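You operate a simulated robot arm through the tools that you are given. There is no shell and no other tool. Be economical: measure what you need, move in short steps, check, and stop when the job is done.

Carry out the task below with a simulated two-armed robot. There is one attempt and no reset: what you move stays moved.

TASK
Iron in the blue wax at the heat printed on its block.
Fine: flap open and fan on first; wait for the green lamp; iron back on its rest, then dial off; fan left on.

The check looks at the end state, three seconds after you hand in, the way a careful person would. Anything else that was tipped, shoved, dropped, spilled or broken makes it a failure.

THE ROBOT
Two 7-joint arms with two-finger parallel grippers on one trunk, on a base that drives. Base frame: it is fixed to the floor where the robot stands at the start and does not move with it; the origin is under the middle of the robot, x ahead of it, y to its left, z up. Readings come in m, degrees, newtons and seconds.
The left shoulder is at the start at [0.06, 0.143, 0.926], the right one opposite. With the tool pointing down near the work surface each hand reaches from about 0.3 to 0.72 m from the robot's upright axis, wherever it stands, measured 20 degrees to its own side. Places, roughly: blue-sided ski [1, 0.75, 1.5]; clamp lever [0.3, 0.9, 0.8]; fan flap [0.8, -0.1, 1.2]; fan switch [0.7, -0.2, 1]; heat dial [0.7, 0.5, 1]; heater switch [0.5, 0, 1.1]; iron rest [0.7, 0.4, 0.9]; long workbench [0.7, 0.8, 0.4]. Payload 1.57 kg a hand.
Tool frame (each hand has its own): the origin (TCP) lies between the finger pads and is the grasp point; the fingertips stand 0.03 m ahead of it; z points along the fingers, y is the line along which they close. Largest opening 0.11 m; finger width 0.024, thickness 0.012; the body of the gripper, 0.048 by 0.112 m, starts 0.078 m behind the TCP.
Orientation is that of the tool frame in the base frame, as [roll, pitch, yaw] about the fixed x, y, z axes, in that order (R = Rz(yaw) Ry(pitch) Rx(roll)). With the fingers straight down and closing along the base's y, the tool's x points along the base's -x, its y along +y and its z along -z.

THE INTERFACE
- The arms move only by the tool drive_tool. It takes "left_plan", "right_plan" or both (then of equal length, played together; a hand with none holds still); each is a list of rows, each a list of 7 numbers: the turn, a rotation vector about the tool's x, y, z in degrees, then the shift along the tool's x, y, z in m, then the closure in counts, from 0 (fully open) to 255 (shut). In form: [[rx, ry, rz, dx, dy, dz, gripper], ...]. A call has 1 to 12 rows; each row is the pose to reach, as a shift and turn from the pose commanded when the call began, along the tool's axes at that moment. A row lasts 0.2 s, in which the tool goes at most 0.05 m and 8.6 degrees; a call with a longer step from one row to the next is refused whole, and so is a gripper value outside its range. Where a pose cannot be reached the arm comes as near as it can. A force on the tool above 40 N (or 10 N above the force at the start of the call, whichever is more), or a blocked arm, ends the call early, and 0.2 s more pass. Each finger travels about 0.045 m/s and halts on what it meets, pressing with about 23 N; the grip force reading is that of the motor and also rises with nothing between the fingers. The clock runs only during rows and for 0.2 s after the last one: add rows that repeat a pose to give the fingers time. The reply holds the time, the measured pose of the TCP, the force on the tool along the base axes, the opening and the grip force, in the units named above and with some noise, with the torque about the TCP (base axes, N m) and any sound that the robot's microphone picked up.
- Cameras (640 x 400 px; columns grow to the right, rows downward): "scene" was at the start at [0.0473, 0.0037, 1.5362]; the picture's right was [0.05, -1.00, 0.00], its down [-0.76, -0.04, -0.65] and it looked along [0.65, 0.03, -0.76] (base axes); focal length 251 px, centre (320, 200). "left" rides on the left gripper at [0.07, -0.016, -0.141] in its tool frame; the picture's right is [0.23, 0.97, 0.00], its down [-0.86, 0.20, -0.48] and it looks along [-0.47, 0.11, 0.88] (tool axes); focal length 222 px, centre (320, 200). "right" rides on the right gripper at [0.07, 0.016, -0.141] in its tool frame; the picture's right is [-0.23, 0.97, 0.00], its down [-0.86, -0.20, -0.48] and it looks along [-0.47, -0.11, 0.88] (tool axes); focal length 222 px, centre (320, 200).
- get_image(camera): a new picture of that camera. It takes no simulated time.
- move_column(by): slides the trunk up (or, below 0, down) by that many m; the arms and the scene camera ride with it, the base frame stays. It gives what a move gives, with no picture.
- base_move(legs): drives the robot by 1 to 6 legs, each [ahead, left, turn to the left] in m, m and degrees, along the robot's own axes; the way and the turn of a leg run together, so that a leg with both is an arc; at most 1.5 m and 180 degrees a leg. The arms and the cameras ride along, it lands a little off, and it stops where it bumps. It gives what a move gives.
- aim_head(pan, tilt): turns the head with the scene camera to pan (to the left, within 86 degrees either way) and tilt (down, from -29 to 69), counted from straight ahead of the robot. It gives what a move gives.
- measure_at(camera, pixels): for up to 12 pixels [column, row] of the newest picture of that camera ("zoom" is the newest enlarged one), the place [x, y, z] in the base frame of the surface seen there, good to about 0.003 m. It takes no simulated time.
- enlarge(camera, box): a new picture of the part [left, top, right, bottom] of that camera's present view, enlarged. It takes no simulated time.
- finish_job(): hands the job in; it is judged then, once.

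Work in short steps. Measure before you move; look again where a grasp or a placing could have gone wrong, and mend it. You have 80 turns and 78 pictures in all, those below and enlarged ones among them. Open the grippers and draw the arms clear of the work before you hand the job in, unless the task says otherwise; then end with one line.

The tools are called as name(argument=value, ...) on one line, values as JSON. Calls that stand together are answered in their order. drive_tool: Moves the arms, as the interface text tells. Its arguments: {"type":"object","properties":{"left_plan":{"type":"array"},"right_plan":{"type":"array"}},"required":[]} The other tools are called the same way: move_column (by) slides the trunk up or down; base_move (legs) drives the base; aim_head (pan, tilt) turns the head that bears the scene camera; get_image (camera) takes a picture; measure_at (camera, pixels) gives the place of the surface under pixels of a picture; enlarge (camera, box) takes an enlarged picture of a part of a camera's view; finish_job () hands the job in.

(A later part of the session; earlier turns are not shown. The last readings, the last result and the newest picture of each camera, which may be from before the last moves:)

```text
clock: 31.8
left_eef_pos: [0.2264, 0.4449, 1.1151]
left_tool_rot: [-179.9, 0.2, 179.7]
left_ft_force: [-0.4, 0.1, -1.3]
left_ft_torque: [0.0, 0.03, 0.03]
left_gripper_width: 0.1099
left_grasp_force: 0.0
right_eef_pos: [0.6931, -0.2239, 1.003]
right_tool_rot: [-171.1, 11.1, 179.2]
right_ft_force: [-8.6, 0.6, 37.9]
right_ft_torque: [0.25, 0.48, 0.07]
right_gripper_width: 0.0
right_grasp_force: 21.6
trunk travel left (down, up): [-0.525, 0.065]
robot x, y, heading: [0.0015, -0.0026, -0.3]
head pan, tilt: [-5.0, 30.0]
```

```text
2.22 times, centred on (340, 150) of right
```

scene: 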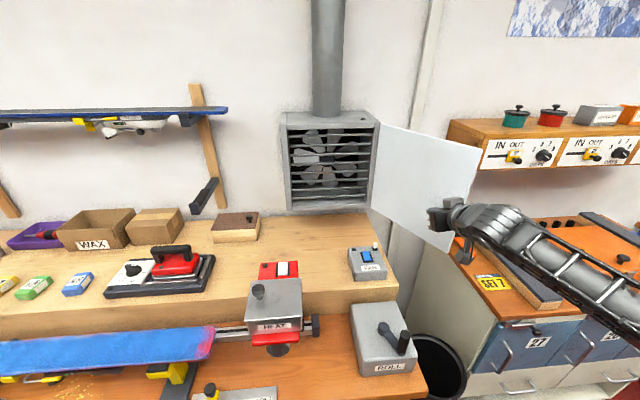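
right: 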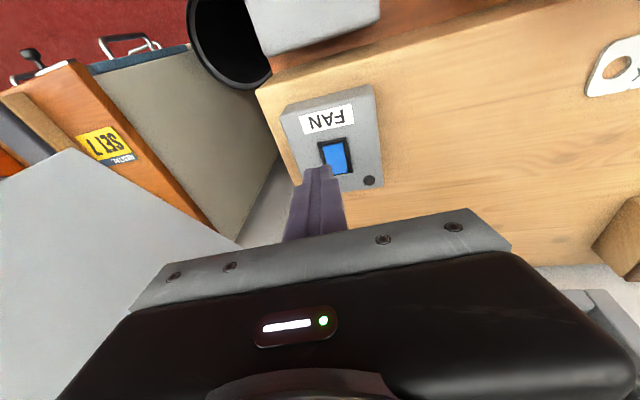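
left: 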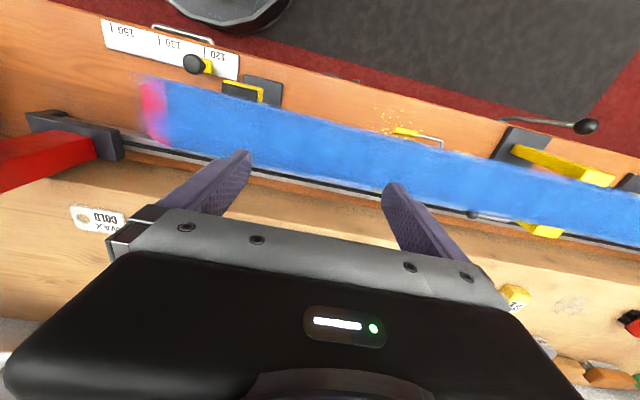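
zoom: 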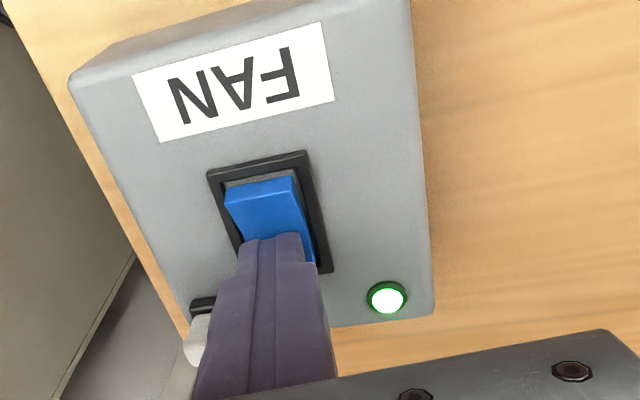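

The fan lamp is lit green: the fan is on. I lift the right hand, and at the same time bring the left hand (closed) beside the heater box at y≈0.16 to push the carriage back.

drive_tool(right_plan=[[0, 0, 0, 0, 0, -0.04, 255], [0, 0, 0, 0, 0, -0.08, 255], [0, 0, 0, 0, 0, -0.12, 255], [0, 0, 0, 0, 0, -0.15, 255], [0, 0, 0, 0, 0, -0.15, 255], [0, 0, 0, 0, 0, -0.15, 255], [0, 0, 0, 0, 0, -0.15, 255], [0, 0, 0, 0, 0, -0.15, 255], [0, 0, 0, 0, 0, -0.15, 255]], left_plan=[[0, 0, 0, -0.03, -0.03, 0, 255], [0, 0, 0, -0.06, -0.065, 0, 255], [0, 0, 0, -0.09, -0.1, 0, 255], [0, 0, 0, -0.12, -0.135, 0, 255], [0, 0, 0, -0.15, -0.17, 0, 255], [0, 0, 0, -0.18, -0.205, 0, 255], [0, 0, 0, -0.21, -0.24, 0, 255], [0, 0, 0, -0.241, -0.275, 0.01, 255], [0, 0, 0, -0.241, -0.285, 0.024, 255]])

get_image(camera="left")

get_image(camera="scene")

```text
clock: 33.6
left_eef_pos: [0.4589, 0.1298, 1.1269]
left_tool_rot: [-178.7, 1.9, 174.6]
left_ft_force: [-14.4, 0.9, 39.2]
left_ft_torque: [-0.1, 0.88, -0.47]
left_gripper_width: 0.0
left_grasp_force: 21.4
right_eef_pos: [0.6471, -0.2149, 1.1082]
right_tool_rot: [-170.9, 10.3, 179.2]
right_ft_force: [-0.5, 2.2, 0.2]
right_ft_torque: [-0.1, 0.02, -0.09]
right_gripper_width: 0.0001
right_grasp_force: 21.2
right hand out of reach, approached as far as the arm can: row 3, 4, 5, 6, 7, 8, 9
trunk travel left (down, up): [-0.525, 0.065]
robot x, y, heading: [0.0004, 0.0014, -0.2]
head pan, tilt: [-5.0, 30.0]
stopped in row 9 (left hand): the force on the tool passed its limit at 336 N (the readings are from after the stop); the commanded pose is now the measured one
```

```text
40 pictures are left
```

left: 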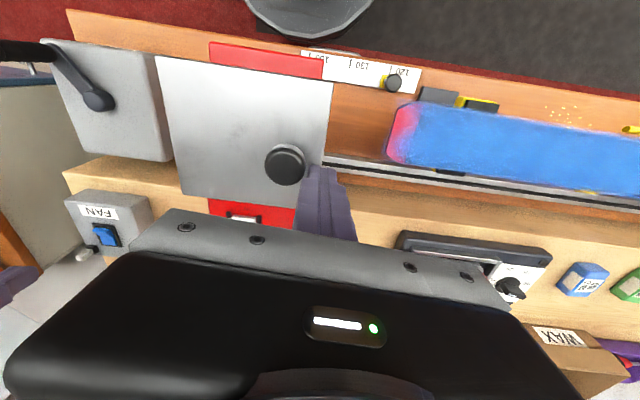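

```text
39 pictures are left
```

scene: 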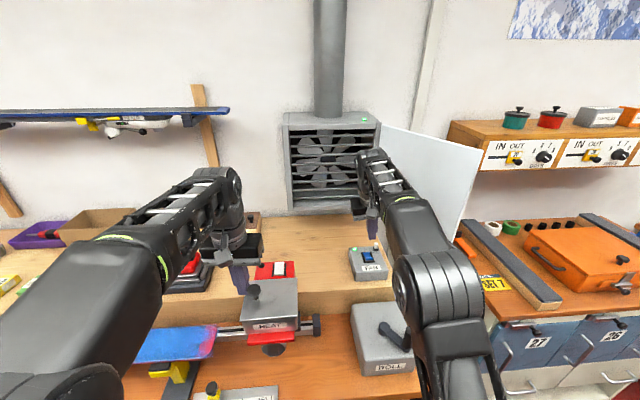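

The left hand hit something (336 N peak) and its tip is at the box's top edge. I lift it slightly and check the heater's position.

drive_tool(left_plan=[[0, 0, 0, 0, 0, -0.02, 255], [0, 0, 0, 0, 0.03, -0.05, 255], [0, 0, 0, 0, 0.06, -0.05, 255]])

get_image(camera="left")

enlarge(camera="scene", box=[200, 240, 340, 370])

measure_at(camera="zoom", pixels=[[240, 235], [365, 130], [410, 125], [285, 295], [355, 280], [275, 370], [250, 330], [440, 300], [310, 100]])

```text
clock: 34.4
left_eef_pos: [0.4707, 0.188, 1.1316]
left_tool_rot: [-178.0, 3.1, 174.5]
left_ft_force: [-0.6, 0.5, -0.9]
left_ft_torque: [-0.02, -0.05, 0.01]
left_gripper_width: 0.0001
left_grasp_force: 21.5
left hand out of reach, approached as far as the arm can: row 1, 2, 3
right_eef_pos: [0.6483, -0.2179, 1.1055]
right_tool_rot: [-171.1, 10.3, 179.2]
right_ft_force: [-0.7, 0.9, -0.1]
right_ft_torque: [-0.05, 0.0, -0.02]
right_gripper_width: 0.0
right_grasp_force: 21.8
trunk travel left (down, up): [-0.525, 0.065]
robot x, y, heading: [0.0015, -0.0015, -0.3]
head pan, tilt: [-5.0, 30.0]
```

```text
38 pictures are left
```

left: 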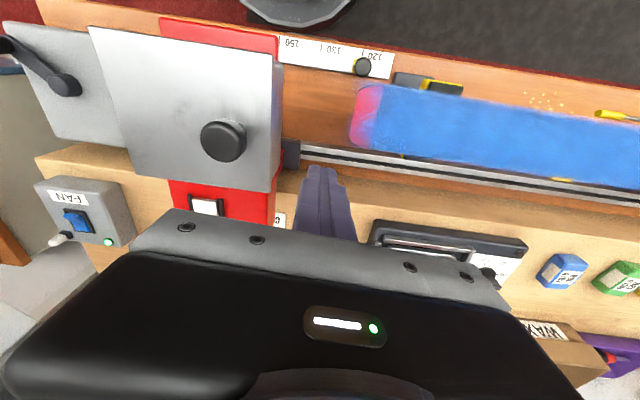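

```text
3.08 times, centred on (270, 305) of scene
```

zoom: 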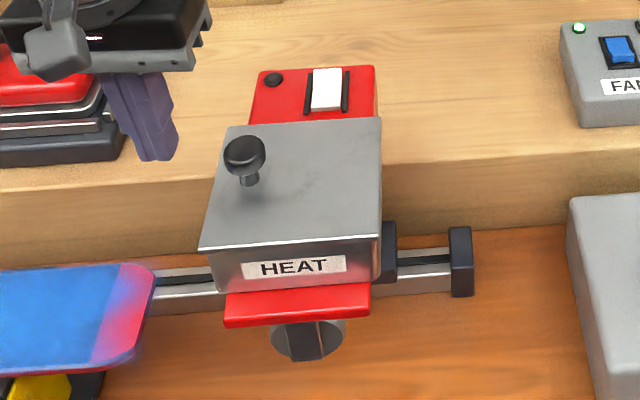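

```text
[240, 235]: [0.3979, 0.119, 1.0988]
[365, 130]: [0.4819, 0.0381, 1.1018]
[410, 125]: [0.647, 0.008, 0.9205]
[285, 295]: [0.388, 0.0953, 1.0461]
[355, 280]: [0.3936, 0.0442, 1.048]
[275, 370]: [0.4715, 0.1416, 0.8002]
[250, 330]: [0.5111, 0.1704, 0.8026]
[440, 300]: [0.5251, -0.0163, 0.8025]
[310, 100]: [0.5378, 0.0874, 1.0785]
```

The heater carriage got dragged further to the left, but it is intact and the fan lamp is still green. I measure its present position before pushing it back.

measure_at(camera="zoom", pixels=[[245, 150], [325, 90], [228, 160], [204, 240], [215, 280], [390, 250], [460, 260]])

measure_at(camera="left", pixels=[[222, 142], [270, 120], [265, 180], [265, 210], [276, 90], [290, 155], [205, 207], [275, 45]])

```text
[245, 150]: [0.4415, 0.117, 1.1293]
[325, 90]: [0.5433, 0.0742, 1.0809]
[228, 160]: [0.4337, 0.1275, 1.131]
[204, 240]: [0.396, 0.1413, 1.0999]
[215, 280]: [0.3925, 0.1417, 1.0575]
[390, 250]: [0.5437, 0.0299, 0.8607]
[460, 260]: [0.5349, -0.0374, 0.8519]
```

```text
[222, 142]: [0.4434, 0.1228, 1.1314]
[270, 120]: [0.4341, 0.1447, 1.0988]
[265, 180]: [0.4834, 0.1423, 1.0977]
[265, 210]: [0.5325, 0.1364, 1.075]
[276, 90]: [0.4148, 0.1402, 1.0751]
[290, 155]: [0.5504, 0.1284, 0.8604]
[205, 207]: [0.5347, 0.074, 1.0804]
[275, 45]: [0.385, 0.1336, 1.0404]
```

The carriage must go back 0.052 m in -y; in the first picture it stood against the black end stop at y≈-0.037. I lower the left fingers beside the box first.

drive_tool(left_plan=[[0, 0, 0, 0, 0.01, 0.03, 255], [0, 0, 0, 0, 0.01, 0.06, 255], [0, 0, 0, 0, 0.01, 0.09, 255]])

```text
clock: 35.2
left_eef_pos: [0.4745, 0.1952, 1.0411]
left_tool_rot: [-179.1, 1.9, 174.8]
left_ft_force: [0.1, -1.1, 0.2]
left_ft_torque: [0.01, 0.03, 0.0]
left_gripper_width: 0.0001
left_grasp_force: 21.3
right_eef_pos: [0.6494, -0.2208, 1.1048]
right_tool_rot: [-171.0, 10.2, 179.1]
right_ft_force: [0.3, -0.2, 0.5]
right_ft_torque: [0.02, -0.01, 0.04]
right_gripper_width: 0.0002
right_grasp_force: 21.7
trunk travel left (down, up): [-0.525, 0.065]
robot x, y, heading: [-0.0004, -0.0037, -0.2]
head pan, tilt: [-5.0, 30.0]
```

Now I raise to TCP z≈1.09 (body above the knob) and push slowly in -y until the stop.

drive_tool(left_plan=[[0, 0, 0, 0, 0, -0.045, 255], [0, 0, 0, 0, -0.025, -0.047, 255], [0, 0, 0, 0, -0.04, -0.047, 255], [0, 0, 0, 0, -0.052, -0.047, 255], [0, 0, 0, 0, -0.062, -0.047, 255], [0, 0, 0, 0, -0.072, -0.047, 255], [0, 0, 0, 0, -0.08, -0.047, 255], [0, 0, 0, 0, -0.086, -0.047, 255], [0, 0, 0, 0, -0.09, -0.047, 255]])

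enlarge(camera="scene", box=[200, 240, 340, 370])

measure_at(camera="zoom", pixels=[[380, 90], [350, 90], [430, 260], [460, 260]])

```text
clock: 37.2
left_eef_pos: [0.4642, 0.1083, 1.0918]
left_tool_rot: [-179.1, 1.7, 175.0]
left_ft_force: [2.1, 8.7, 1.7]
left_ft_torque: [-0.06, -0.03, 0.12]
left_gripper_width: 0.0001
left_grasp_force: 21.4
right_eef_pos: [0.6504, -0.2197, 1.1054]
right_tool_rot: [-171.1, 10.1, 179.2]
right_ft_force: [-0.5, 0.0, 0.2]
right_ft_torque: [0.01, -0.02, 0.0]
right_gripper_width: 0.0
right_grasp_force: 21.4
trunk travel left (down, up): [-0.525, 0.065]
robot x, y, heading: [0.0003, 0.0003, 0.1]
head pan, tilt: [-5.0, 30.0]
```

```text
3.08 times, centred on (270, 305) of scene
```

zoom: 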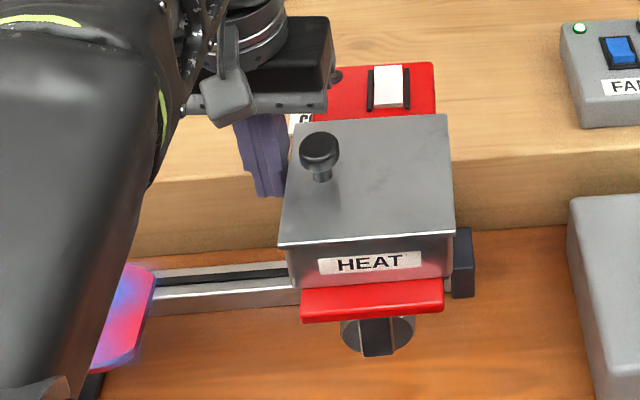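

```text
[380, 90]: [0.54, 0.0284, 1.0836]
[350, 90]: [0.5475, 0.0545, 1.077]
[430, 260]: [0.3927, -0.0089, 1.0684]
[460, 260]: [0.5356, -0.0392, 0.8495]
```

The carriage is back: its knob and label sit where they were in the first picture, touching the end stop. I draw the left hand away and tuck both hands near the robot.

drive_tool(left_plan=[[0, 0, 0, 0, 0.04, 0, 255], [0, 0, 0, 0, 0.08, -0.01, 200], [0, 0, 0, 0.04, 0.11, -0.02, 100], [0, 0, 0, 0.09, 0.14, -0.03, 0], [0, 0, 0, 0.135, 0.17, -0.03, 0], [0, 0, 0, 0.17, 0.2, -0.03, 0], [0, 0, 0, 0.19, 0.23, -0.03, 0], [0, 0, 0, 0.19, 0.23, -0.03, 0], [0, 0, 0, 0.19, 0.23, -0.03, 0]], right_plan=[[0, 0, 0, 0.045, 0, 0, 255], [0, 0, 0, 0.09, 0, 0, 255], [0, 0, 0, 0.135, -0.01, 0, 200], [0, 0, 0, 0.18, -0.02, 0, 100], [0, 0, 0, 0.225, -0.03, 0, 0], [0, 0, 0, 0.27, -0.04, 0, 0], [0, 0, 0, 0.31, -0.05, 0, 0], [0, 0, 0, 0.34, -0.06, 0, 0], [0, 0, 0, 0.34, -0.06, 0, 0]])

move_column(by=0.06)

aim_head(pan=40, tilt=40)

get_image(camera="scene")

```text
refused: row 3 steps farther than a row can; nothing moved
```

```text
clock: 38.2
left_eef_pos: [0.4636, 0.1069, 1.1512]
left_tool_rot: [-179.1, 1.7, 174.7]
left_ft_force: [0.6, 0.6, -0.1]
left_ft_torque: [0.03, 0.02, 0.0]
left_gripper_width: 0.0
left_grasp_force: 21.6
right_eef_pos: [0.651, -0.222, 1.1649]
right_tool_rot: [-171.1, 10.2, 178.9]
right_ft_force: [-0.5, -0.3, 0.3]
right_ft_torque: [-0.02, 0.01, 0.0]
right_gripper_width: 0.0
right_grasp_force: 20.7
trunk travel left (down, up): [-0.585, 0.005]
robot x, y, heading: [0.0005, -0.0047, -0.3]
head pan, tilt: [-5.0, 30.0]
```

```text
clock: 39.4
left_eef_pos: [0.465, 0.1058, 1.1504]
left_tool_rot: [-179.0, 1.7, 174.8]
left_ft_force: [0.2, 0.2, 0.4]
left_ft_torque: [0.02, 0.0, 0.02]
left_gripper_width: 0.0001
left_grasp_force: 21.1
right_eef_pos: [0.6501, -0.2198, 1.1647]
right_tool_rot: [-171.2, 10.2, 179.1]
right_ft_force: [0.7, -1.2, 0.0]
right_ft_torque: [-0.03, 0.0, 0.01]
right_gripper_width: 0.0001
right_grasp_force: 21.2
trunk travel left (down, up): [-0.585, 0.005]
robot x, y, heading: [-0.0, 0.0001, -0.1]
head pan, tilt: [40.0, 40.0]
```

```text
35 pictures are left
```

scene: 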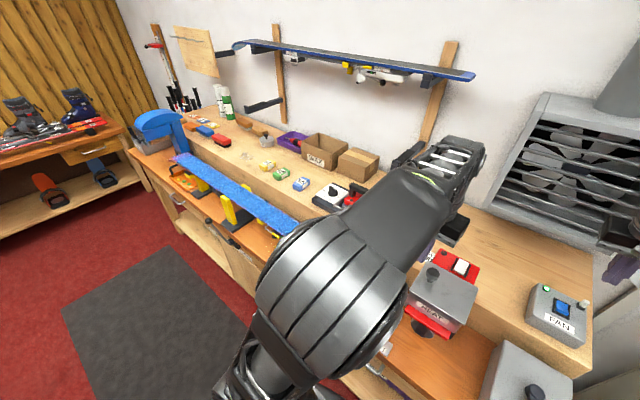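

The arm call was refused, but the trunk is up and both hands are clear above. I repeat the tuck with smaller steps.

drive_tool(left_plan=[[0, 0, 0, 0, 0.04, 0, 255], [0, 0, 0, 0, 0.08, 0, 255], [0, 0, 0, 0.03, 0.11, 0, 100], [0, 0, 0, 0.06, 0.14, 0, 0], [0, 0, 0, 0.09, 0.17, 0, 0], [0, 0, 0, 0.12, 0.2, 0, 0], [0, 0, 0, 0.15, 0.23, 0, 0], [0, 0, 0, 0.18, 0.25, 0, 0], [0, 0, 0, 0.19, 0.25, 0, 0]], right_plan=[[0, 0, 0, 0.045, 0, 0, 255], [0, 0, 0, 0.09, 0, 0, 255], [0, 0, 0, 0.135, -0.01, 0, 200], [0, 0, 0, 0.18, -0.02, 0, 100], [0, 0, 0, 0.225, -0.03, 0, 0], [0, 0, 0, 0.27, -0.04, 0, 0], [0, 0, 0, 0.31, -0.05, 0, 0], [0, 0, 0, 0.34, -0.06, 0, 0], [0, 0, 0, 0.34, -0.06, 0, 0]])

get_image(camera="scene")

```text
clock: 41.4
left_eef_pos: [0.2972, 0.372, 1.1406]
left_tool_rot: [-179.1, 1.7, 174.9]
left_ft_force: [-0.4, -0.1, 0.1]
left_ft_torque: [0.01, 0.01, 0.03]
left_gripper_width: 0.1101
left_grasp_force: 0.1
right_eef_pos: [0.3121, -0.275, 1.1138]
right_tool_rot: [-171.1, 10.2, 179.1]
right_ft_force: [-0.6, -0.4, 0.1]
right_ft_torque: [0.03, 0.03, 0.01]
right_gripper_width: 0.1101
right_grasp_force: 0.1
trunk travel left (down, up): [-0.585, 0.005]
robot x, y, heading: [0.0008, -0.002, -0.4]
head pan, tilt: [40.0, 40.0]
```

```text
34 pictures are left
```

scene: 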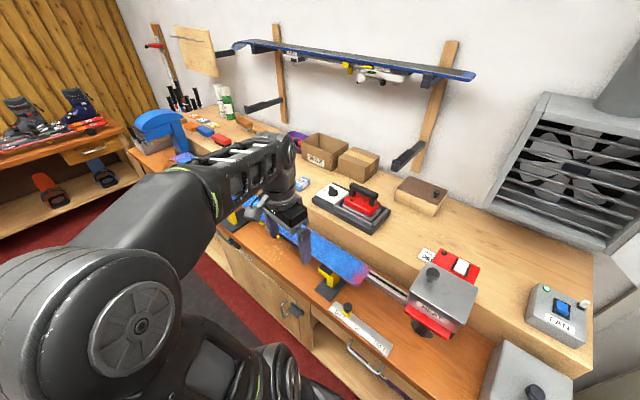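

The ski runs left from the pink tip at (360,278) to about (178,157), so base drives will be needed. First I drive 0.28 m left to bring the iron and dial into reach.

base_move(legs=[[0, 0.28, 0]])

aim_head(pan=35, tilt=45)

get_image(camera="scene")

```text
clock: 43.3
left_eef_pos: [0.2995, 0.6544, 1.1404]
left_tool_rot: [-179.0, 1.8, 174.8]
left_ft_force: [-0.2, -0.4, 0.2]
left_ft_torque: [-0.07, -0.01, -0.03]
left_gripper_width: 0.1098
left_grasp_force: 0.1
right_eef_pos: [0.3142, 0.0079, 1.1135]
right_tool_rot: [-171.0, 10.2, 179.1]
right_ft_force: [0.5, 0.0, 0.4]
right_ft_torque: [-0.03, 0.02, 0.03]
right_gripper_width: 0.1101
right_grasp_force: 0.1
trunk travel left (down, up): [-0.585, 0.005]
robot x, y, heading: [0.0023, 0.2816, -0.4]
head pan, tilt: [40.0, 40.0]
```

```text
clock: 44.0
left_eef_pos: [0.2985, 0.653, 1.1421]
left_tool_rot: [-179.1, 1.7, 174.8]
left_ft_force: [0.5, -0.1, -0.9]
left_ft_torque: [0.02, -0.03, 0.01]
left_gripper_width: 0.1101
left_grasp_force: 0.0
right_eef_pos: [0.3132, 0.007, 1.1138]
right_tool_rot: [-171.1, 10.2, 179.1]
right_ft_force: [-0.2, -0.5, 0.4]
right_ft_torque: [0.0, -0.02, 0.03]
right_gripper_width: 0.1102
right_grasp_force: 0.0
trunk travel left (down, up): [-0.585, 0.005]
robot x, y, heading: [0.0036, 0.2768, -0.3]
head pan, tilt: [35.0, 45.0]
```

```text
33 pictures are left
```

scene: 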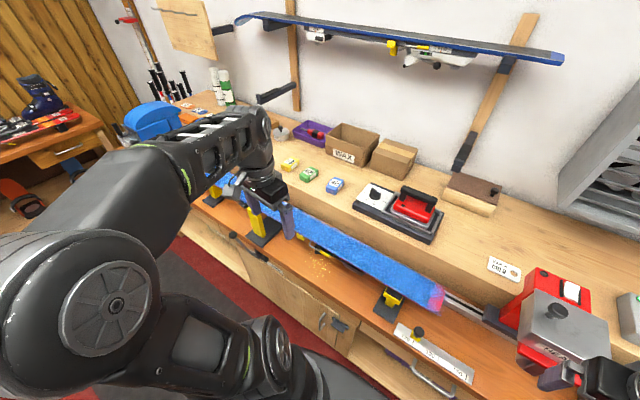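

Close-ups of the dial, iron, and the clamp lever/label near (240,245).

enlarge(camera="scene", box=[345, 170, 455, 250])

measure_at(camera="zoom", pixels=[[170, 140], [140, 118], [208, 120], [175, 175], [315, 110], [535, 165], [420, 130], [420, 275], [480, 250], [330, 210], [90, 195], [130, 135]])

enlarge(camera="scene", box=[190, 200, 350, 320])

```text
5.00 times, centred on (400, 210) of scene
```

zoom: 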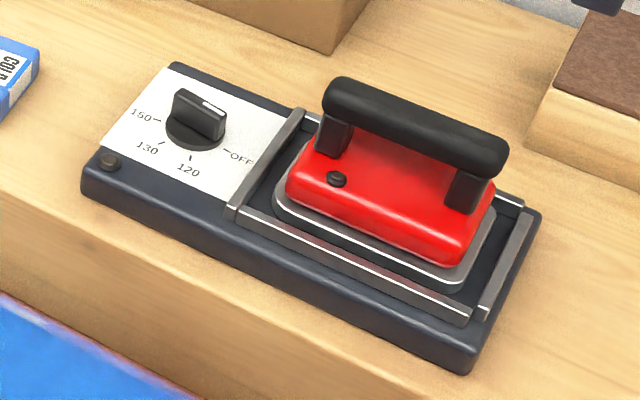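

```text
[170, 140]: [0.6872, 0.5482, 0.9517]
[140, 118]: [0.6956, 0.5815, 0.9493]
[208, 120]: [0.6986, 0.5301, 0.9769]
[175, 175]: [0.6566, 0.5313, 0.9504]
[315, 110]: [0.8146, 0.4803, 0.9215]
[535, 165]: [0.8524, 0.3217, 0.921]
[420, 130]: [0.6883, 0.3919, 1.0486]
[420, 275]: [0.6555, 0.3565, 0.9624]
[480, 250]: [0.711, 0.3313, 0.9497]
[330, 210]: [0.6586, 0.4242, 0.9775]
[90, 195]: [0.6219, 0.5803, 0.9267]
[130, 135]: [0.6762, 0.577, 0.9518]
```

```text
3.33 times, centred on (270, 260) of scene
```

zoom: 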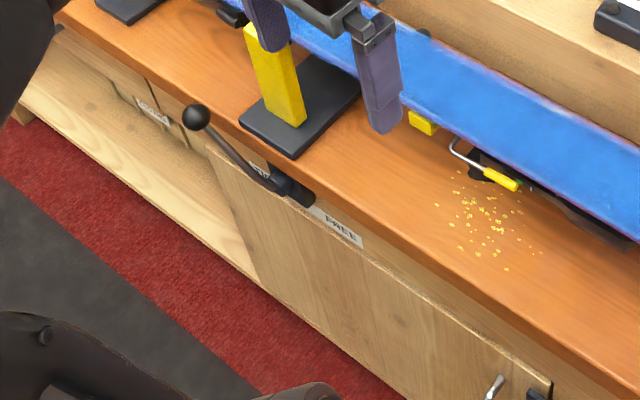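

The clamp lever points away from FREE, so the ski seems held. I move the left hand over the rest to see the dial from above.

drive_tool(left_plan=[[0, 0, -1, -0.045, -0.013, 0, 0], [0, 0, -2, -0.09, -0.026, 0, 0], [0, 0, -3, -0.135, -0.039, 0, 0], [0, 0, -4, -0.18, -0.052, 0, 0], [0, 0, -5.2, -0.225, -0.065, 0, 0], [0, 0, -5.2, -0.27, -0.078, 0, 0], [0, 0, -5.2, -0.31, -0.09, 0, 0]])

get_image(camera="left")

enlarge(camera="left", box=[180, 60, 460, 240])

```text
clock: 45.6
left_eef_pos: [0.5555, 0.5535, 1.1488]
left_tool_rot: [-178.3, 1.4, 180.0]
left_ft_force: [-0.3, 0.9, -0.5]
left_ft_torque: [-0.13, -0.03, 0.04]
left_gripper_width: 0.1097
left_grasp_force: 0.1
left hand out of reach, approached as far as the arm can: row 6, 7
right_eef_pos: [0.3118, 0.009, 1.1158]
right_tool_rot: [-170.9, 10.2, 179.0]
right_ft_force: [-0.9, 0.4, 0.1]
right_ft_torque: [-0.05, 0.0, -0.05]
right_gripper_width: 0.1099
right_grasp_force: 0.0
trunk travel left (down, up): [-0.585, 0.005]
robot x, y, heading: [0.002, 0.2806, -0.1]
head pan, tilt: [35.0, 45.0]
```

```text
30 pictures are left
```

left: 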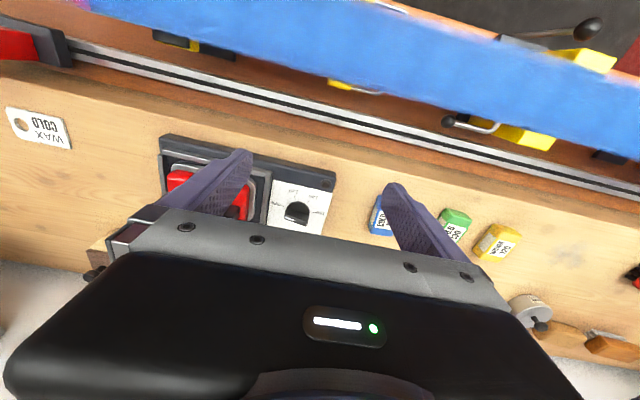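

```text
2.22 times, centred on (320, 150) of left
```

zoom: 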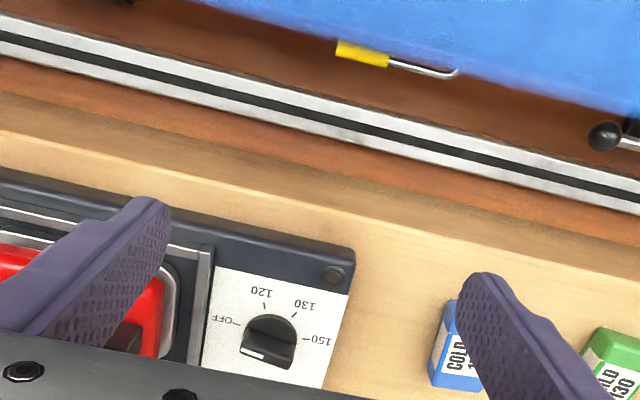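

The dial is seen at (270,340) in the zoom: the white mark points to OFF (-y side), and 120, 130, 150 run around the robot side to +y. I measure the ticks and the knob.

measure_at(camera="zoom", pixels=[[238, 322], [264, 303], [295, 315], [307, 340], [246, 353], [289, 363], [268, 345], [270, 316], [295, 340], [216, 268], [347, 293], [325, 388]])

```text
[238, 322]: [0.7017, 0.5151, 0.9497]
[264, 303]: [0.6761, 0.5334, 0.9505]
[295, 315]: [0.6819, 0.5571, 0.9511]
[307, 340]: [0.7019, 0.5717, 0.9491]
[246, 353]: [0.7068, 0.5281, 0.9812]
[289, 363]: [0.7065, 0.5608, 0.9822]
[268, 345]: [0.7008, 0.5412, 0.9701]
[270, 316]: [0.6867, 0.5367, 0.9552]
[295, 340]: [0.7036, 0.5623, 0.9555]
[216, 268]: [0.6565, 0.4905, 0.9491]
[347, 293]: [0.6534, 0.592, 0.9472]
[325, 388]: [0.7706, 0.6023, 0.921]
```

OFF is at -y and 150 at +y about the dial centre [0.705,0.544]: a 180° clockwise turn. The dial is just out of reach, so I look down to see whether the base can drive forward.

aim_head(pan=0, tilt=65)

get_image(camera="scene")

measure_at(camera="scene", pixels=[[320, 245], [320, 260], [320, 275], [320, 290], [320, 305], [320, 320], [320, 340], [320, 360], [320, 380], [260, 290], [380, 290], [320, 230]])

```text
clock: 46.6
left_eef_pos: [0.5576, 0.5496, 1.1503]
left_tool_rot: [-178.7, 1.2, 180.0]
left_ft_force: [0.4, -0.1, -0.3]
left_ft_torque: [0.0, 0.01, -0.03]
left_gripper_width: 0.1101
left_grasp_force: 0.1
right_eef_pos: [0.3136, 0.0076, 1.1151]
right_tool_rot: [-171.1, 10.2, 179.1]
right_ft_force: [-0.1, -0.4, -0.3]
right_ft_torque: [-0.01, 0.0, 0.01]
right_gripper_width: 0.1097
right_grasp_force: 0.0
trunk travel left (down, up): [-0.585, 0.005]
robot x, y, heading: [0.0016, 0.28, -0.1]
head pan, tilt: [0.0, 65.0]
```

```text
28 pictures are left
```

scene: 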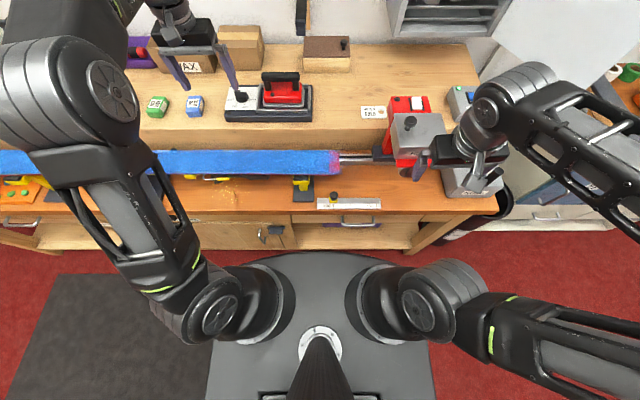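

```text
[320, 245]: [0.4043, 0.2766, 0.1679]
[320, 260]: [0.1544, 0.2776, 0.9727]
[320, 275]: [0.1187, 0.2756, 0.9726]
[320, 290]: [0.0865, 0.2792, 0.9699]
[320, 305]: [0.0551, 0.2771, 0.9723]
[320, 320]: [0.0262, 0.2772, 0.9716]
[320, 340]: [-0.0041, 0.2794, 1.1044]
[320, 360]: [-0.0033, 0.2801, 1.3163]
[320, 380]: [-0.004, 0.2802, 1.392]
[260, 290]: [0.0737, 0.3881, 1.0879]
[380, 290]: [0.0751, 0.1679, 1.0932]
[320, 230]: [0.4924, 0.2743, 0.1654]
```

The bench's lower shelf front is at x≈0.40 and the robot's trunk front at 0.17, so a short drive forward looks possible. I pull the right hand back first, then drive 0.10 m ahead.

drive_tool(right_plan=[[0, 0, 0, 0.04, -0.02, 0, 0], [0, 0, 0, 0.08, -0.05, 0, 0], [0, 0, 0, 0.11, -0.08, 0, 0], [0, 0, 0, 0.14, -0.11, 0, 0]])

base_move(legs=[[0.1, 0, 0]])

get_image(camera="scene")

```text
clock: 47.6
left_eef_pos: [0.5552, 0.5506, 1.1482]
left_tool_rot: [-178.7, 1.3, -179.9]
left_ft_force: [-0.2, 0.3, 0.5]
left_ft_torque: [-0.01, -0.01, -0.01]
left_gripper_width: 0.11
left_grasp_force: 0.1
right_eef_pos: [0.1694, -0.0996, 1.1079]
right_tool_rot: [-171.1, 10.2, 179.2]
right_ft_force: [-0.3, -0.4, 0.4]
right_ft_torque: [0.02, -0.04, -0.02]
right_gripper_width: 0.1102
right_grasp_force: 0.2
trunk travel left (down, up): [-0.585, 0.005]
robot x, y, heading: [0.0037, 0.2829, 0.0]
head pan, tilt: [0.0, 65.0]
```

```text
clock: 48.9
left_eef_pos: [0.644, 0.5499, 1.1488]
left_tool_rot: [-178.7, 1.4, 180.0]
left_ft_force: [-1.0, -0.4, 0.9]
left_ft_torque: [-0.02, -0.02, -0.01]
left_gripper_width: 0.11
left_grasp_force: 0.0
right_eef_pos: [0.256, -0.1003, 1.1077]
right_tool_rot: [-171.2, 10.2, 179.1]
right_ft_force: [-1.2, 0.5, 0.1]
right_ft_torque: [-0.01, -0.01, -0.01]
right_gripper_width: 0.1099
right_grasp_force: 0.2
trunk travel left (down, up): [-0.585, 0.005]
robot x, y, heading: [0.0915, 0.2803, -0.2]
head pan, tilt: [0.0, 65.0]
stopped in leg 1: the robot was blocked; the commanded pose is now the measured one
```

```text
27 pictures are left
```

scene: 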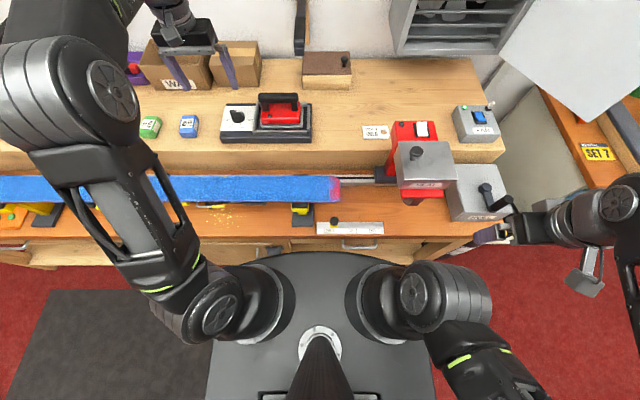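

The base stopped at x=0.09 against the bench; nothing looks disturbed. I now turn the left hand by 90° and bring it over the dial.

drive_tool(left_plan=[[0, 0, -8.2, -0.01, 0, 0, 0], [0, 0, -16.4, -0.02, 0, 0, 0], [0, 0, -24.6, -0.03, 0, 0, 0], [0, 0, -32.8, -0.04, 0, 0, 0], [0, 0, -41, -0.05, 0, 0.01, 0], [0, 0, -49.2, -0.058, -0.003, 0.02, 0], [0, 0, -57.4, -0.058, -0.003, 0.04, 0], [0, 0, -65.6, -0.058, -0.003, 0.06, 0], [0, 0, -73.8, -0.058, -0.003, 0.075, 0], [0, 0, -82, -0.058, -0.003, 0.09, 0], [0, 0, -90, -0.058, -0.003, 0.1, 0]])

get_image(camera="left")

```text
clock: 51.2
left_eef_pos: [0.7058, 0.5456, 1.0473]
left_tool_rot: [-178.9, -1.4, -89.9]
left_ft_force: [0.8, 0.0, -0.1]
left_ft_torque: [0.01, 0.02, 0.01]
left_gripper_width: 0.1104
left_grasp_force: 0.1
left hand out of reach, approached as far as the arm can: row 1, 2, 3, 4, 5, 6, 7
right_eef_pos: [0.2598, -0.1006, 1.1072]
right_tool_rot: [-171.1, 10.1, 179.1]
right_ft_force: [0.1, 0.5, -0.4]
right_ft_torque: [0.03, -0.02, 0.0]
right_gripper_width: 0.11
right_grasp_force: 0.1
trunk travel left (down, up): [-0.585, 0.005]
robot x, y, heading: [0.0892, 0.2802, -0.3]
head pan, tilt: [0.0, 65.0]
```

```text
26 pictures are left
```

left: 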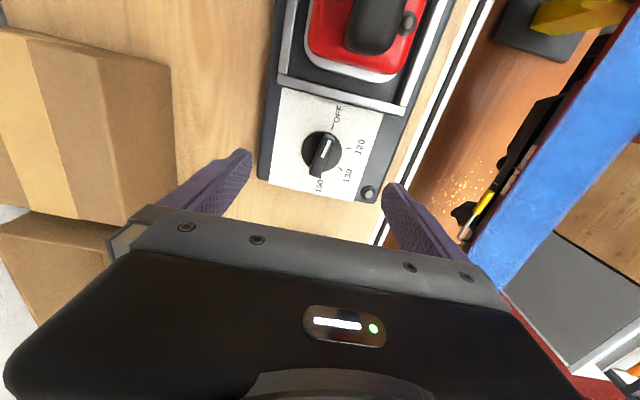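

The knob is at (322,152) with its mark toward OFF. I measure the knob here and the cardboard box at the left finger.

measure_at(camera="left", pixels=[[328, 143], [317, 170], [322, 155], [170, 170], [125, 215], [318, 176], [310, 140], [333, 150], [410, 20]])

```text
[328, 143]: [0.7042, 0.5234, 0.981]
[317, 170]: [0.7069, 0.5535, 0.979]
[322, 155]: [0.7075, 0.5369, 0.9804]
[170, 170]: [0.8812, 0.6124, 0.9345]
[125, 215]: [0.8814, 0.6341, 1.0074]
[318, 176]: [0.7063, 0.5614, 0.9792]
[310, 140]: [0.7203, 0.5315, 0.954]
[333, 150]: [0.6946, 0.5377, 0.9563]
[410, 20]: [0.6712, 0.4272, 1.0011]
```

The knob centre is [0.706,0.5425]. I lower with fingers partly closed, then close on the bar.

drive_tool(left_plan=[[0, 0, 0, 0.003, 0, 0.0, 140], [0, 0, 0, 0.003, 0, 0.0, 140], [0, 0, 0, 0.003, 0, 0.0, 140], [0, 0, 0, 0.003, 0, 0.03, 140], [0, 0, 0, 0.003, 0, 0.055, 140], [0, 0, 0, 0.003, 0, 0.055, 255], [0, 0, 0, 0.003, 0, 0.055, 255], [0, 0, 0, 0.003, 0, 0.055, 255], [0, 0, 0, 0.003, 0, 0.055, 255], [0, 0, 0, 0.003, 0, 0.055, 255]])

```text
clock: 53.5
left_eef_pos: [0.7065, 0.5403, 0.9922]
left_tool_rot: [-178.9, -1.4, -90.1]
left_ft_force: [-3.3, 0.3, -1.3]
left_ft_torque: [-0.16, 0.65, -0.72]
left_gripper_width: 0.0162
left_grasp_force: 31.6
right_eef_pos: [0.259, -0.1006, 1.1079]
right_tool_rot: [-171.1, 10.1, 179.1]
right_ft_force: [0.1, 0.5, 0.2]
right_ft_torque: [0.01, -0.02, 0.02]
right_gripper_width: 0.11
right_grasp_force: 0.2
trunk travel left (down, up): [-0.585, 0.005]
robot x, y, heading: [0.0893, 0.2786, -0.1]
head pan, tilt: [0.0, 65.0]
```

Gripped the bar (0.016 m). I turn it clockwise, the first half.

drive_tool(left_plan=[[0, 0, 8.2, 0, 0, 0, 255], [0, 0, 16.4, 0, 0, 0, 255], [0, 0, 24.6, 0, 0, 0, 255], [0, 0, 32.8, 0, 0, 0, 255], [0, 0, 41, 0, 0, 0, 255], [0, 0, 49.2, 0, 0, 0, 255], [0, 0, 57.4, 0, 0, 0, 255], [0, 0, 65.6, 0, 0, 0, 255], [0, 0, 73.8, 0, 0, 0, 255], [0, 0, 82, 0, 0, 0, 255], [0, 0, 90, 0, 0, 0, 255]])

get_image(camera="left")

```text
clock: 55.9
left_eef_pos: [0.7051, 0.5418, 0.9938]
left_tool_rot: [-178.6, 0.9, 179.9]
left_ft_force: [-16.7, 0.0, -12.0]
left_ft_torque: [0.49, 0.79, -0.01]
left_gripper_width: 0.012
left_grasp_force: 29.4
right_eef_pos: [0.2587, -0.0993, 1.1079]
right_tool_rot: [-171.1, 10.2, 179.1]
right_ft_force: [0.3, 0.3, -0.6]
right_ft_torque: [-0.01, 0.0, 0.02]
right_gripper_width: 0.1101
right_grasp_force: 0.0
trunk travel left (down, up): [-0.585, 0.005]
robot x, y, heading: [0.0903, 0.2792, -0.4]
head pan, tilt: [0.0, 65.0]
```

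```text
25 pictures are left
```

left: 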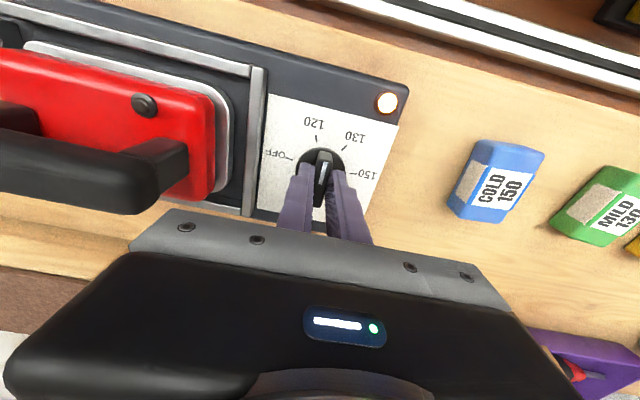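

The dial follows: its mark is now between 120 and 130, and the lamp on the rest glows amber. I turn the second half toward 150.

drive_tool(left_plan=[[0, 0, 8.2, 0, 0, 0, 255], [0, 0, 16.4, 0, 0, 0, 255], [0, 0, 24.6, 0, 0, 0, 255], [0, 0, 32.8, 0, 0, 0, 255], [0, 0, 41, 0, 0, 0, 255], [0, 0, 49.2, 0, 0, 0, 255], [0, 0, 57.4, 0, 0, 0, 255], [0, 0, 65.6, 0, 0, 0, 255], [0, 0, 73.8, 0, 0, 0, 255], [0, 0, 82, 0, 0, 0, 255], [0, 0, 90, 0, 0, 0, 255]])

enlarge(camera="scene", box=[170, 60, 330, 170])

get_image(camera="left")

```text
clock: 58.2
left_eef_pos: [0.7049, 0.5421, 0.9943]
left_tool_rot: [178.9, 1.3, 89.8]
left_ft_force: [-16.9, 4.5, -7.8]
left_ft_torque: [-0.79, 0.8, 0.0]
left_gripper_width: 0.0124
left_grasp_force: 29.3
right_eef_pos: [0.2576, -0.1003, 1.1086]
right_tool_rot: [-171.1, 10.2, 179.1]
right_ft_force: [-0.3, 0.0, -0.3]
right_ft_torque: [-0.01, -0.02, -0.02]
right_gripper_width: 0.1099
right_grasp_force: 0.0
trunk travel left (down, up): [-0.585, 0.005]
robot x, y, heading: [0.088, 0.2843, -0.5]
head pan, tilt: [0.0, 65.0]
```

```text
3.64 times, centred on (250, 115) of scene
```

zoom: 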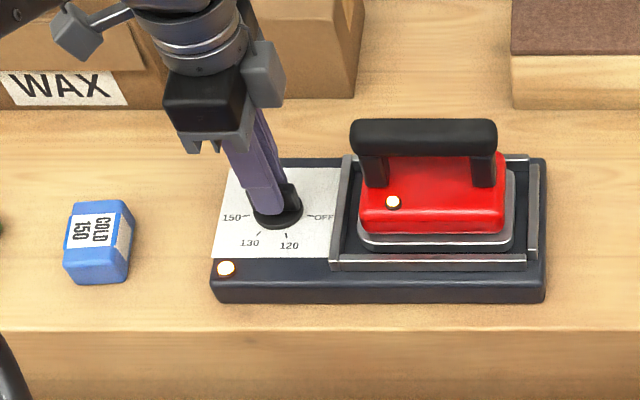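

```text
23 pictures are left
```

left: 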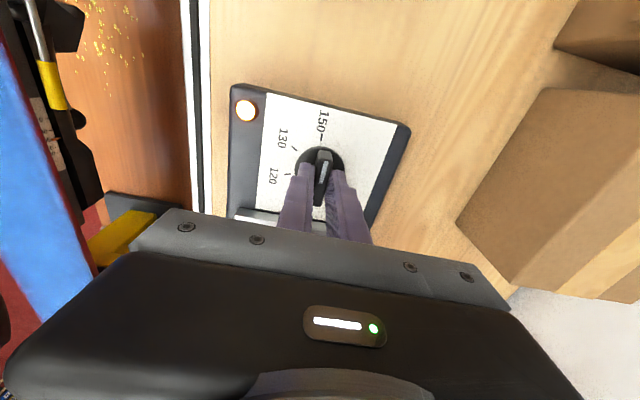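

The mark points to 150 and both lamps are amber (heating). I open, lift, and move above the iron's handle, then check the lamps.

drive_tool(left_plan=[[0, 0, 0, 0, 0, 0, 140], [0, 0, 0, 0, 0, 0, 140], [0, 0, 0, 0, 0, 0, 140], [0, 0, 0, 0, 0, -0.04, 140], [0, 0, 0, 0, 0, -0.08, 140], [0, 0, 0, -0.02, -0.01, -0.112, 100], [0, 0, 0, -0.06, -0.017, -0.112, 60], [0, 0, 0, -0.1, -0.017, -0.112, 60], [0, 0, 0, -0.13, -0.017, -0.112, 60], [0, 0, 0, -0.15, -0.017, -0.112, 60]])

enlarge(camera="scene", box=[170, 60, 330, 170])

measure_at(camera="zoom", pixels=[[365, 150], [490, 155], [425, 140], [395, 190], [440, 215], [430, 262], [285, 215], [505, 240]])

```text
clock: 60.5
left_eef_pos: [0.6864, 0.3928, 1.1096]
left_tool_rot: [178.8, 1.3, 90.0]
left_ft_force: [0.4, -0.6, 0.5]
left_ft_torque: [0.01, -0.03, -0.02]
left_gripper_width: 0.084
left_grasp_force: 0.1
right_eef_pos: [0.259, -0.1002, 1.1073]
right_tool_rot: [-171.0, 10.2, 179.2]
right_ft_force: [0.9, 0.4, 0.3]
right_ft_torque: [0.02, 0.01, 0.0]
right_gripper_width: 0.1099
right_grasp_force: 0.1
trunk travel left (down, up): [-0.585, 0.005]
robot x, y, heading: [0.0902, 0.2815, -0.4]
head pan, tilt: [0.0, 65.0]
```

```text
3.64 times, centred on (250, 115) of scene
```

zoom: 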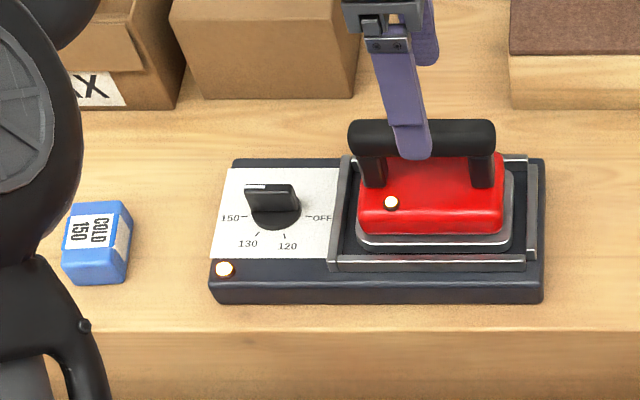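

```text
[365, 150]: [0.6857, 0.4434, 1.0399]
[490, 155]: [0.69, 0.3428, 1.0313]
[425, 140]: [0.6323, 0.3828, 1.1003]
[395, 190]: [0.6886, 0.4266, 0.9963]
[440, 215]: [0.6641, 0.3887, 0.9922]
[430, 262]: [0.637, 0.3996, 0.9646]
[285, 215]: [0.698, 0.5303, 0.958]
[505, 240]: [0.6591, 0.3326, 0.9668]
```

The dial reads 150. I lower onto the handle (centre about [0.691,0.393,1.035]), close, and let time pass.

drive_tool(left_plan=[[0, 0, 0, 0, 0.005, 0.03, 60], [0, 0, 0, 0, 0.005, 0.055, 60], [0, 0, 0, 0, 0.005, 0.076, 60], [0, 0, 0, 0, 0.005, 0.076, 255], [0, 0, 0, 0, 0.005, 0.076, 255], [0, 0, 0, 0, 0.005, 0.076, 255], [0, 0, 0, 0, 0.005, 0.076, 255], [0, 0, 0, 0, 0.005, 0.076, 255], [0, 0, 0, 0, 0.005, 0.076, 255], [0, 0, 0, 0, 0.005, 0.076, 255], [0, 0, 0, 0, 0.005, 0.076, 255], [0, 0, 0, 0, 0.005, 0.076, 255]])

aim_head(pan=40, tilt=50)

get_image(camera="scene")

measure_at(camera="scene", pixels=[[440, 280], [400, 240], [300, 200], [250, 180], [220, 165], [200, 150], [180, 140], [420, 290], [300, 230], [260, 205]])

```text
clock: 63.0
left_eef_pos: [0.6935, 0.3903, 1.0345]
left_tool_rot: [178.8, 1.4, 90.0]
left_ft_force: [-1.8, 0.5, 1.4]
left_ft_torque: [-0.06, 0.31, 0.12]
left_gripper_width: 0.0272
left_grasp_force: 23.3
right_eef_pos: [0.2597, -0.1, 1.107]
right_tool_rot: [-171.1, 10.1, 179.1]
right_ft_force: [1.5, 0.3, -0.9]
right_ft_torque: [0.01, 0.0, -0.02]
right_gripper_width: 0.1099
right_grasp_force: 0.0
trunk travel left (down, up): [-0.585, 0.005]
robot x, y, heading: [0.0923, 0.2786, -0.2]
head pan, tilt: [0.0, 65.0]
```

```text
clock: 64.1
left_eef_pos: [0.6924, 0.3903, 1.0329]
left_tool_rot: [178.8, 1.2, 90.0]
left_ft_force: [-1.2, 0.1, 1.6]
left_ft_torque: [-0.03, 0.35, 0.12]
left_gripper_width: 0.027
left_grasp_force: 23.5
right_eef_pos: [0.2585, -0.1, 1.1073]
right_tool_rot: [-171.0, 10.1, 179.1]
right_ft_force: [-0.2, 0.3, -0.5]
right_ft_torque: [-0.01, 0.04, 0.04]
right_gripper_width: 0.1101
right_grasp_force: 0.1
trunk travel left (down, up): [-0.585, 0.005]
robot x, y, heading: [0.0871, 0.2818, -0.2]
head pan, tilt: [40.0, 50.0]
```

```text
21 pictures are left
```

scene: 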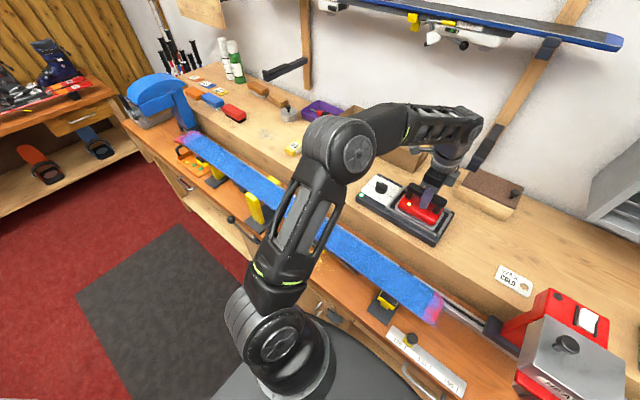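

```text
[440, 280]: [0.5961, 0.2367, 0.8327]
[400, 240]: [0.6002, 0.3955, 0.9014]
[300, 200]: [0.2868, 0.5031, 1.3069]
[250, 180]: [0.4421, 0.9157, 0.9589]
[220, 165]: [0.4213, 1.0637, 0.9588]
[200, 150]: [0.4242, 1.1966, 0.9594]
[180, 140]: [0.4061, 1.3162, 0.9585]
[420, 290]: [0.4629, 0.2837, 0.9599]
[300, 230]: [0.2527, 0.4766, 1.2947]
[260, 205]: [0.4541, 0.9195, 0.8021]
```

The ski's base surface is at z≈0.959, running from y≈0.2 to about 1.33. I zoom on the near and far ends and the lamp, and measure the ski's edges.

enlarge(camera="scene", box=[330, 170, 470, 330])

measure_at(camera="zoom", pixels=[[470, 296], [430, 380], [420, 260], [370, 340], [250, 300], [310, 220], [150, 200], [200, 155], [410, 320], [275, 255]])

enlarge(camera="scene", box=[160, 110, 300, 220])

measure_at(camera="zoom", pixels=[[100, 100], [140, 105], [110, 125], [200, 140], [180, 165], [300, 210], [280, 230], [400, 270], [370, 295], [125, 108], [90, 110]])

```text
2.50 times, centred on (400, 250) of scene
```

zoom: 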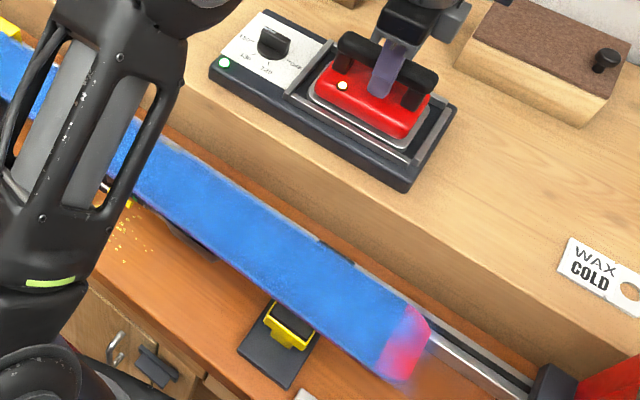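

```text
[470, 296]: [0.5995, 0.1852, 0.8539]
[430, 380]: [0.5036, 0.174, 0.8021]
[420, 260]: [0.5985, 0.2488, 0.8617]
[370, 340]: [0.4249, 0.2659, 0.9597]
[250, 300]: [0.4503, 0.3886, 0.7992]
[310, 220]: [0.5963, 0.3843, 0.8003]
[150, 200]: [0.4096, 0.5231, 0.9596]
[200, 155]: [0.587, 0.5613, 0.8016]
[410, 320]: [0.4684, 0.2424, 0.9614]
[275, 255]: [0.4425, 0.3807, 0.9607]
```

```text
3.64 times, centred on (230, 165) of scene
```

zoom: 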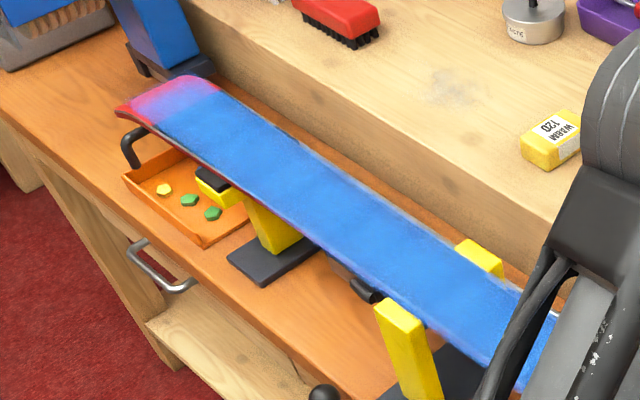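

```text
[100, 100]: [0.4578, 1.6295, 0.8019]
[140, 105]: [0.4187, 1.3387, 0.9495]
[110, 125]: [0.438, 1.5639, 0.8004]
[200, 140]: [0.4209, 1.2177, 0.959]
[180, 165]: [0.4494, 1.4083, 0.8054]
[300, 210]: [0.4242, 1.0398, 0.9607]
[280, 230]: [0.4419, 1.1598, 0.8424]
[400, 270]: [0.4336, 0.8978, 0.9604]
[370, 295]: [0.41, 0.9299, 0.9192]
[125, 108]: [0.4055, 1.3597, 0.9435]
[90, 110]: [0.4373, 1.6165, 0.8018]
```

The rest's lamp is now green, so the iron is hot. I lift it off the rest and carry it over the near (pink-tip) end of the ski, about 0.02 m above the surface.

drive_tool(left_plan=[[0, 0, 0, 0, 0, -0.015, 255], [0, 0, 0, 0, 0, -0.04, 255], [0, 0, 0, 0, -0.03, -0.045, 255], [0, 0, 0, 0, -0.07, -0.045, 255], [0, 0, 0, -0.01, -0.11, -0.045, 255], [0, 0, 0, -0.02, -0.15, -0.045, 255], [0, 0, 0, -0.04, -0.19, -0.045, 255], [0, 0, 0, -0.06, -0.23, -0.045, 255], [0, 0, 0, -0.065, -0.254, -0.045, 255], [0, 0, 0, -0.065, -0.254, -0.04, 255]])

get_image(camera="scene")

```text
clock: 66.3
left_eef_pos: [0.4396, 0.3263, 1.0704]
left_tool_rot: [178.8, 1.3, 90.1]
left_ft_force: [-0.7, -0.6, -6.4]
left_ft_torque: [-0.07, 0.0, 0.0]
left_gripper_width: 0.0267
left_grasp_force: 23.0
right_eef_pos: [0.2606, -0.0999, 1.1077]
right_tool_rot: [-171.1, 10.1, 179.1]
right_ft_force: [0.4, -0.7, 0.5]
right_ft_torque: [0.0, 0.02, 0.03]
right_gripper_width: 0.1102
right_grasp_force: 0.1
trunk travel left (down, up): [-0.585, 0.005]
robot x, y, heading: [0.0917, 0.2763, -0.4]
head pan, tilt: [40.0, 50.0]
```

```text
18 pictures are left
```

scene: 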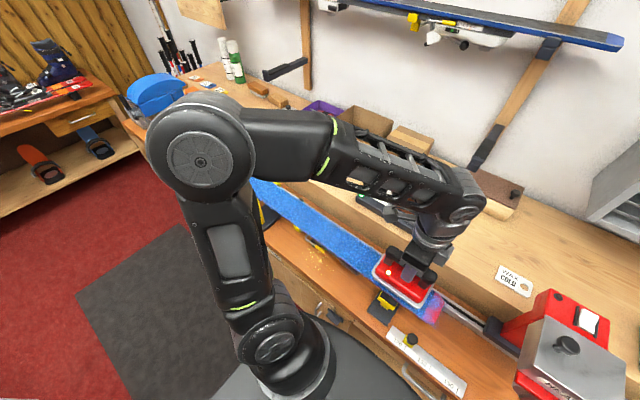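

The iron (about 0.65 kg) hangs level above the wax. I shift slightly to the wax's edge and lower gently until the force shows contact.

drive_tool(left_plan=[[0, 0, 0, -0.012, 0, 0.01, 255], [0, 0, 0, -0.012, 0, 0.018, 255], [0, 0, 0, -0.012, 0, 0.024, 255], [0, 0, 0, -0.012, 0, 0.028, 255]])

enlarge(camera="scene", box=[350, 230, 470, 340])

```text
clock: 67.3
left_eef_pos: [0.4401, 0.3147, 1.0416]
left_tool_rot: [178.8, 1.3, 90.0]
left_ft_force: [0.0, -0.1, -7.2]
left_ft_torque: [-0.04, 0.03, 0.01]
left_gripper_width: 0.0273
left_grasp_force: 22.9
right_eef_pos: [0.2588, -0.0999, 1.1088]
right_tool_rot: [-171.1, 10.1, 179.1]
right_ft_force: [0.6, -0.1, -1.0]
right_ft_torque: [-0.01, -0.01, 0.01]
right_gripper_width: 0.11
right_grasp_force: 0.2
trunk travel left (down, up): [-0.585, 0.005]
robot x, y, heading: [0.0862, 0.278, -0.3]
head pan, tilt: [40.0, 50.0]
```

```text
3.64 times, centred on (410, 285) of scene
```

zoom: 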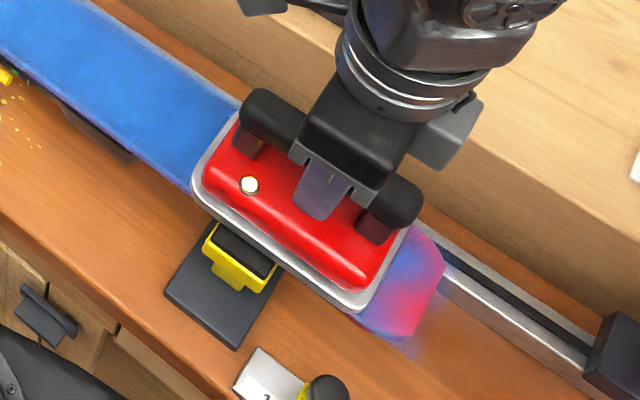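

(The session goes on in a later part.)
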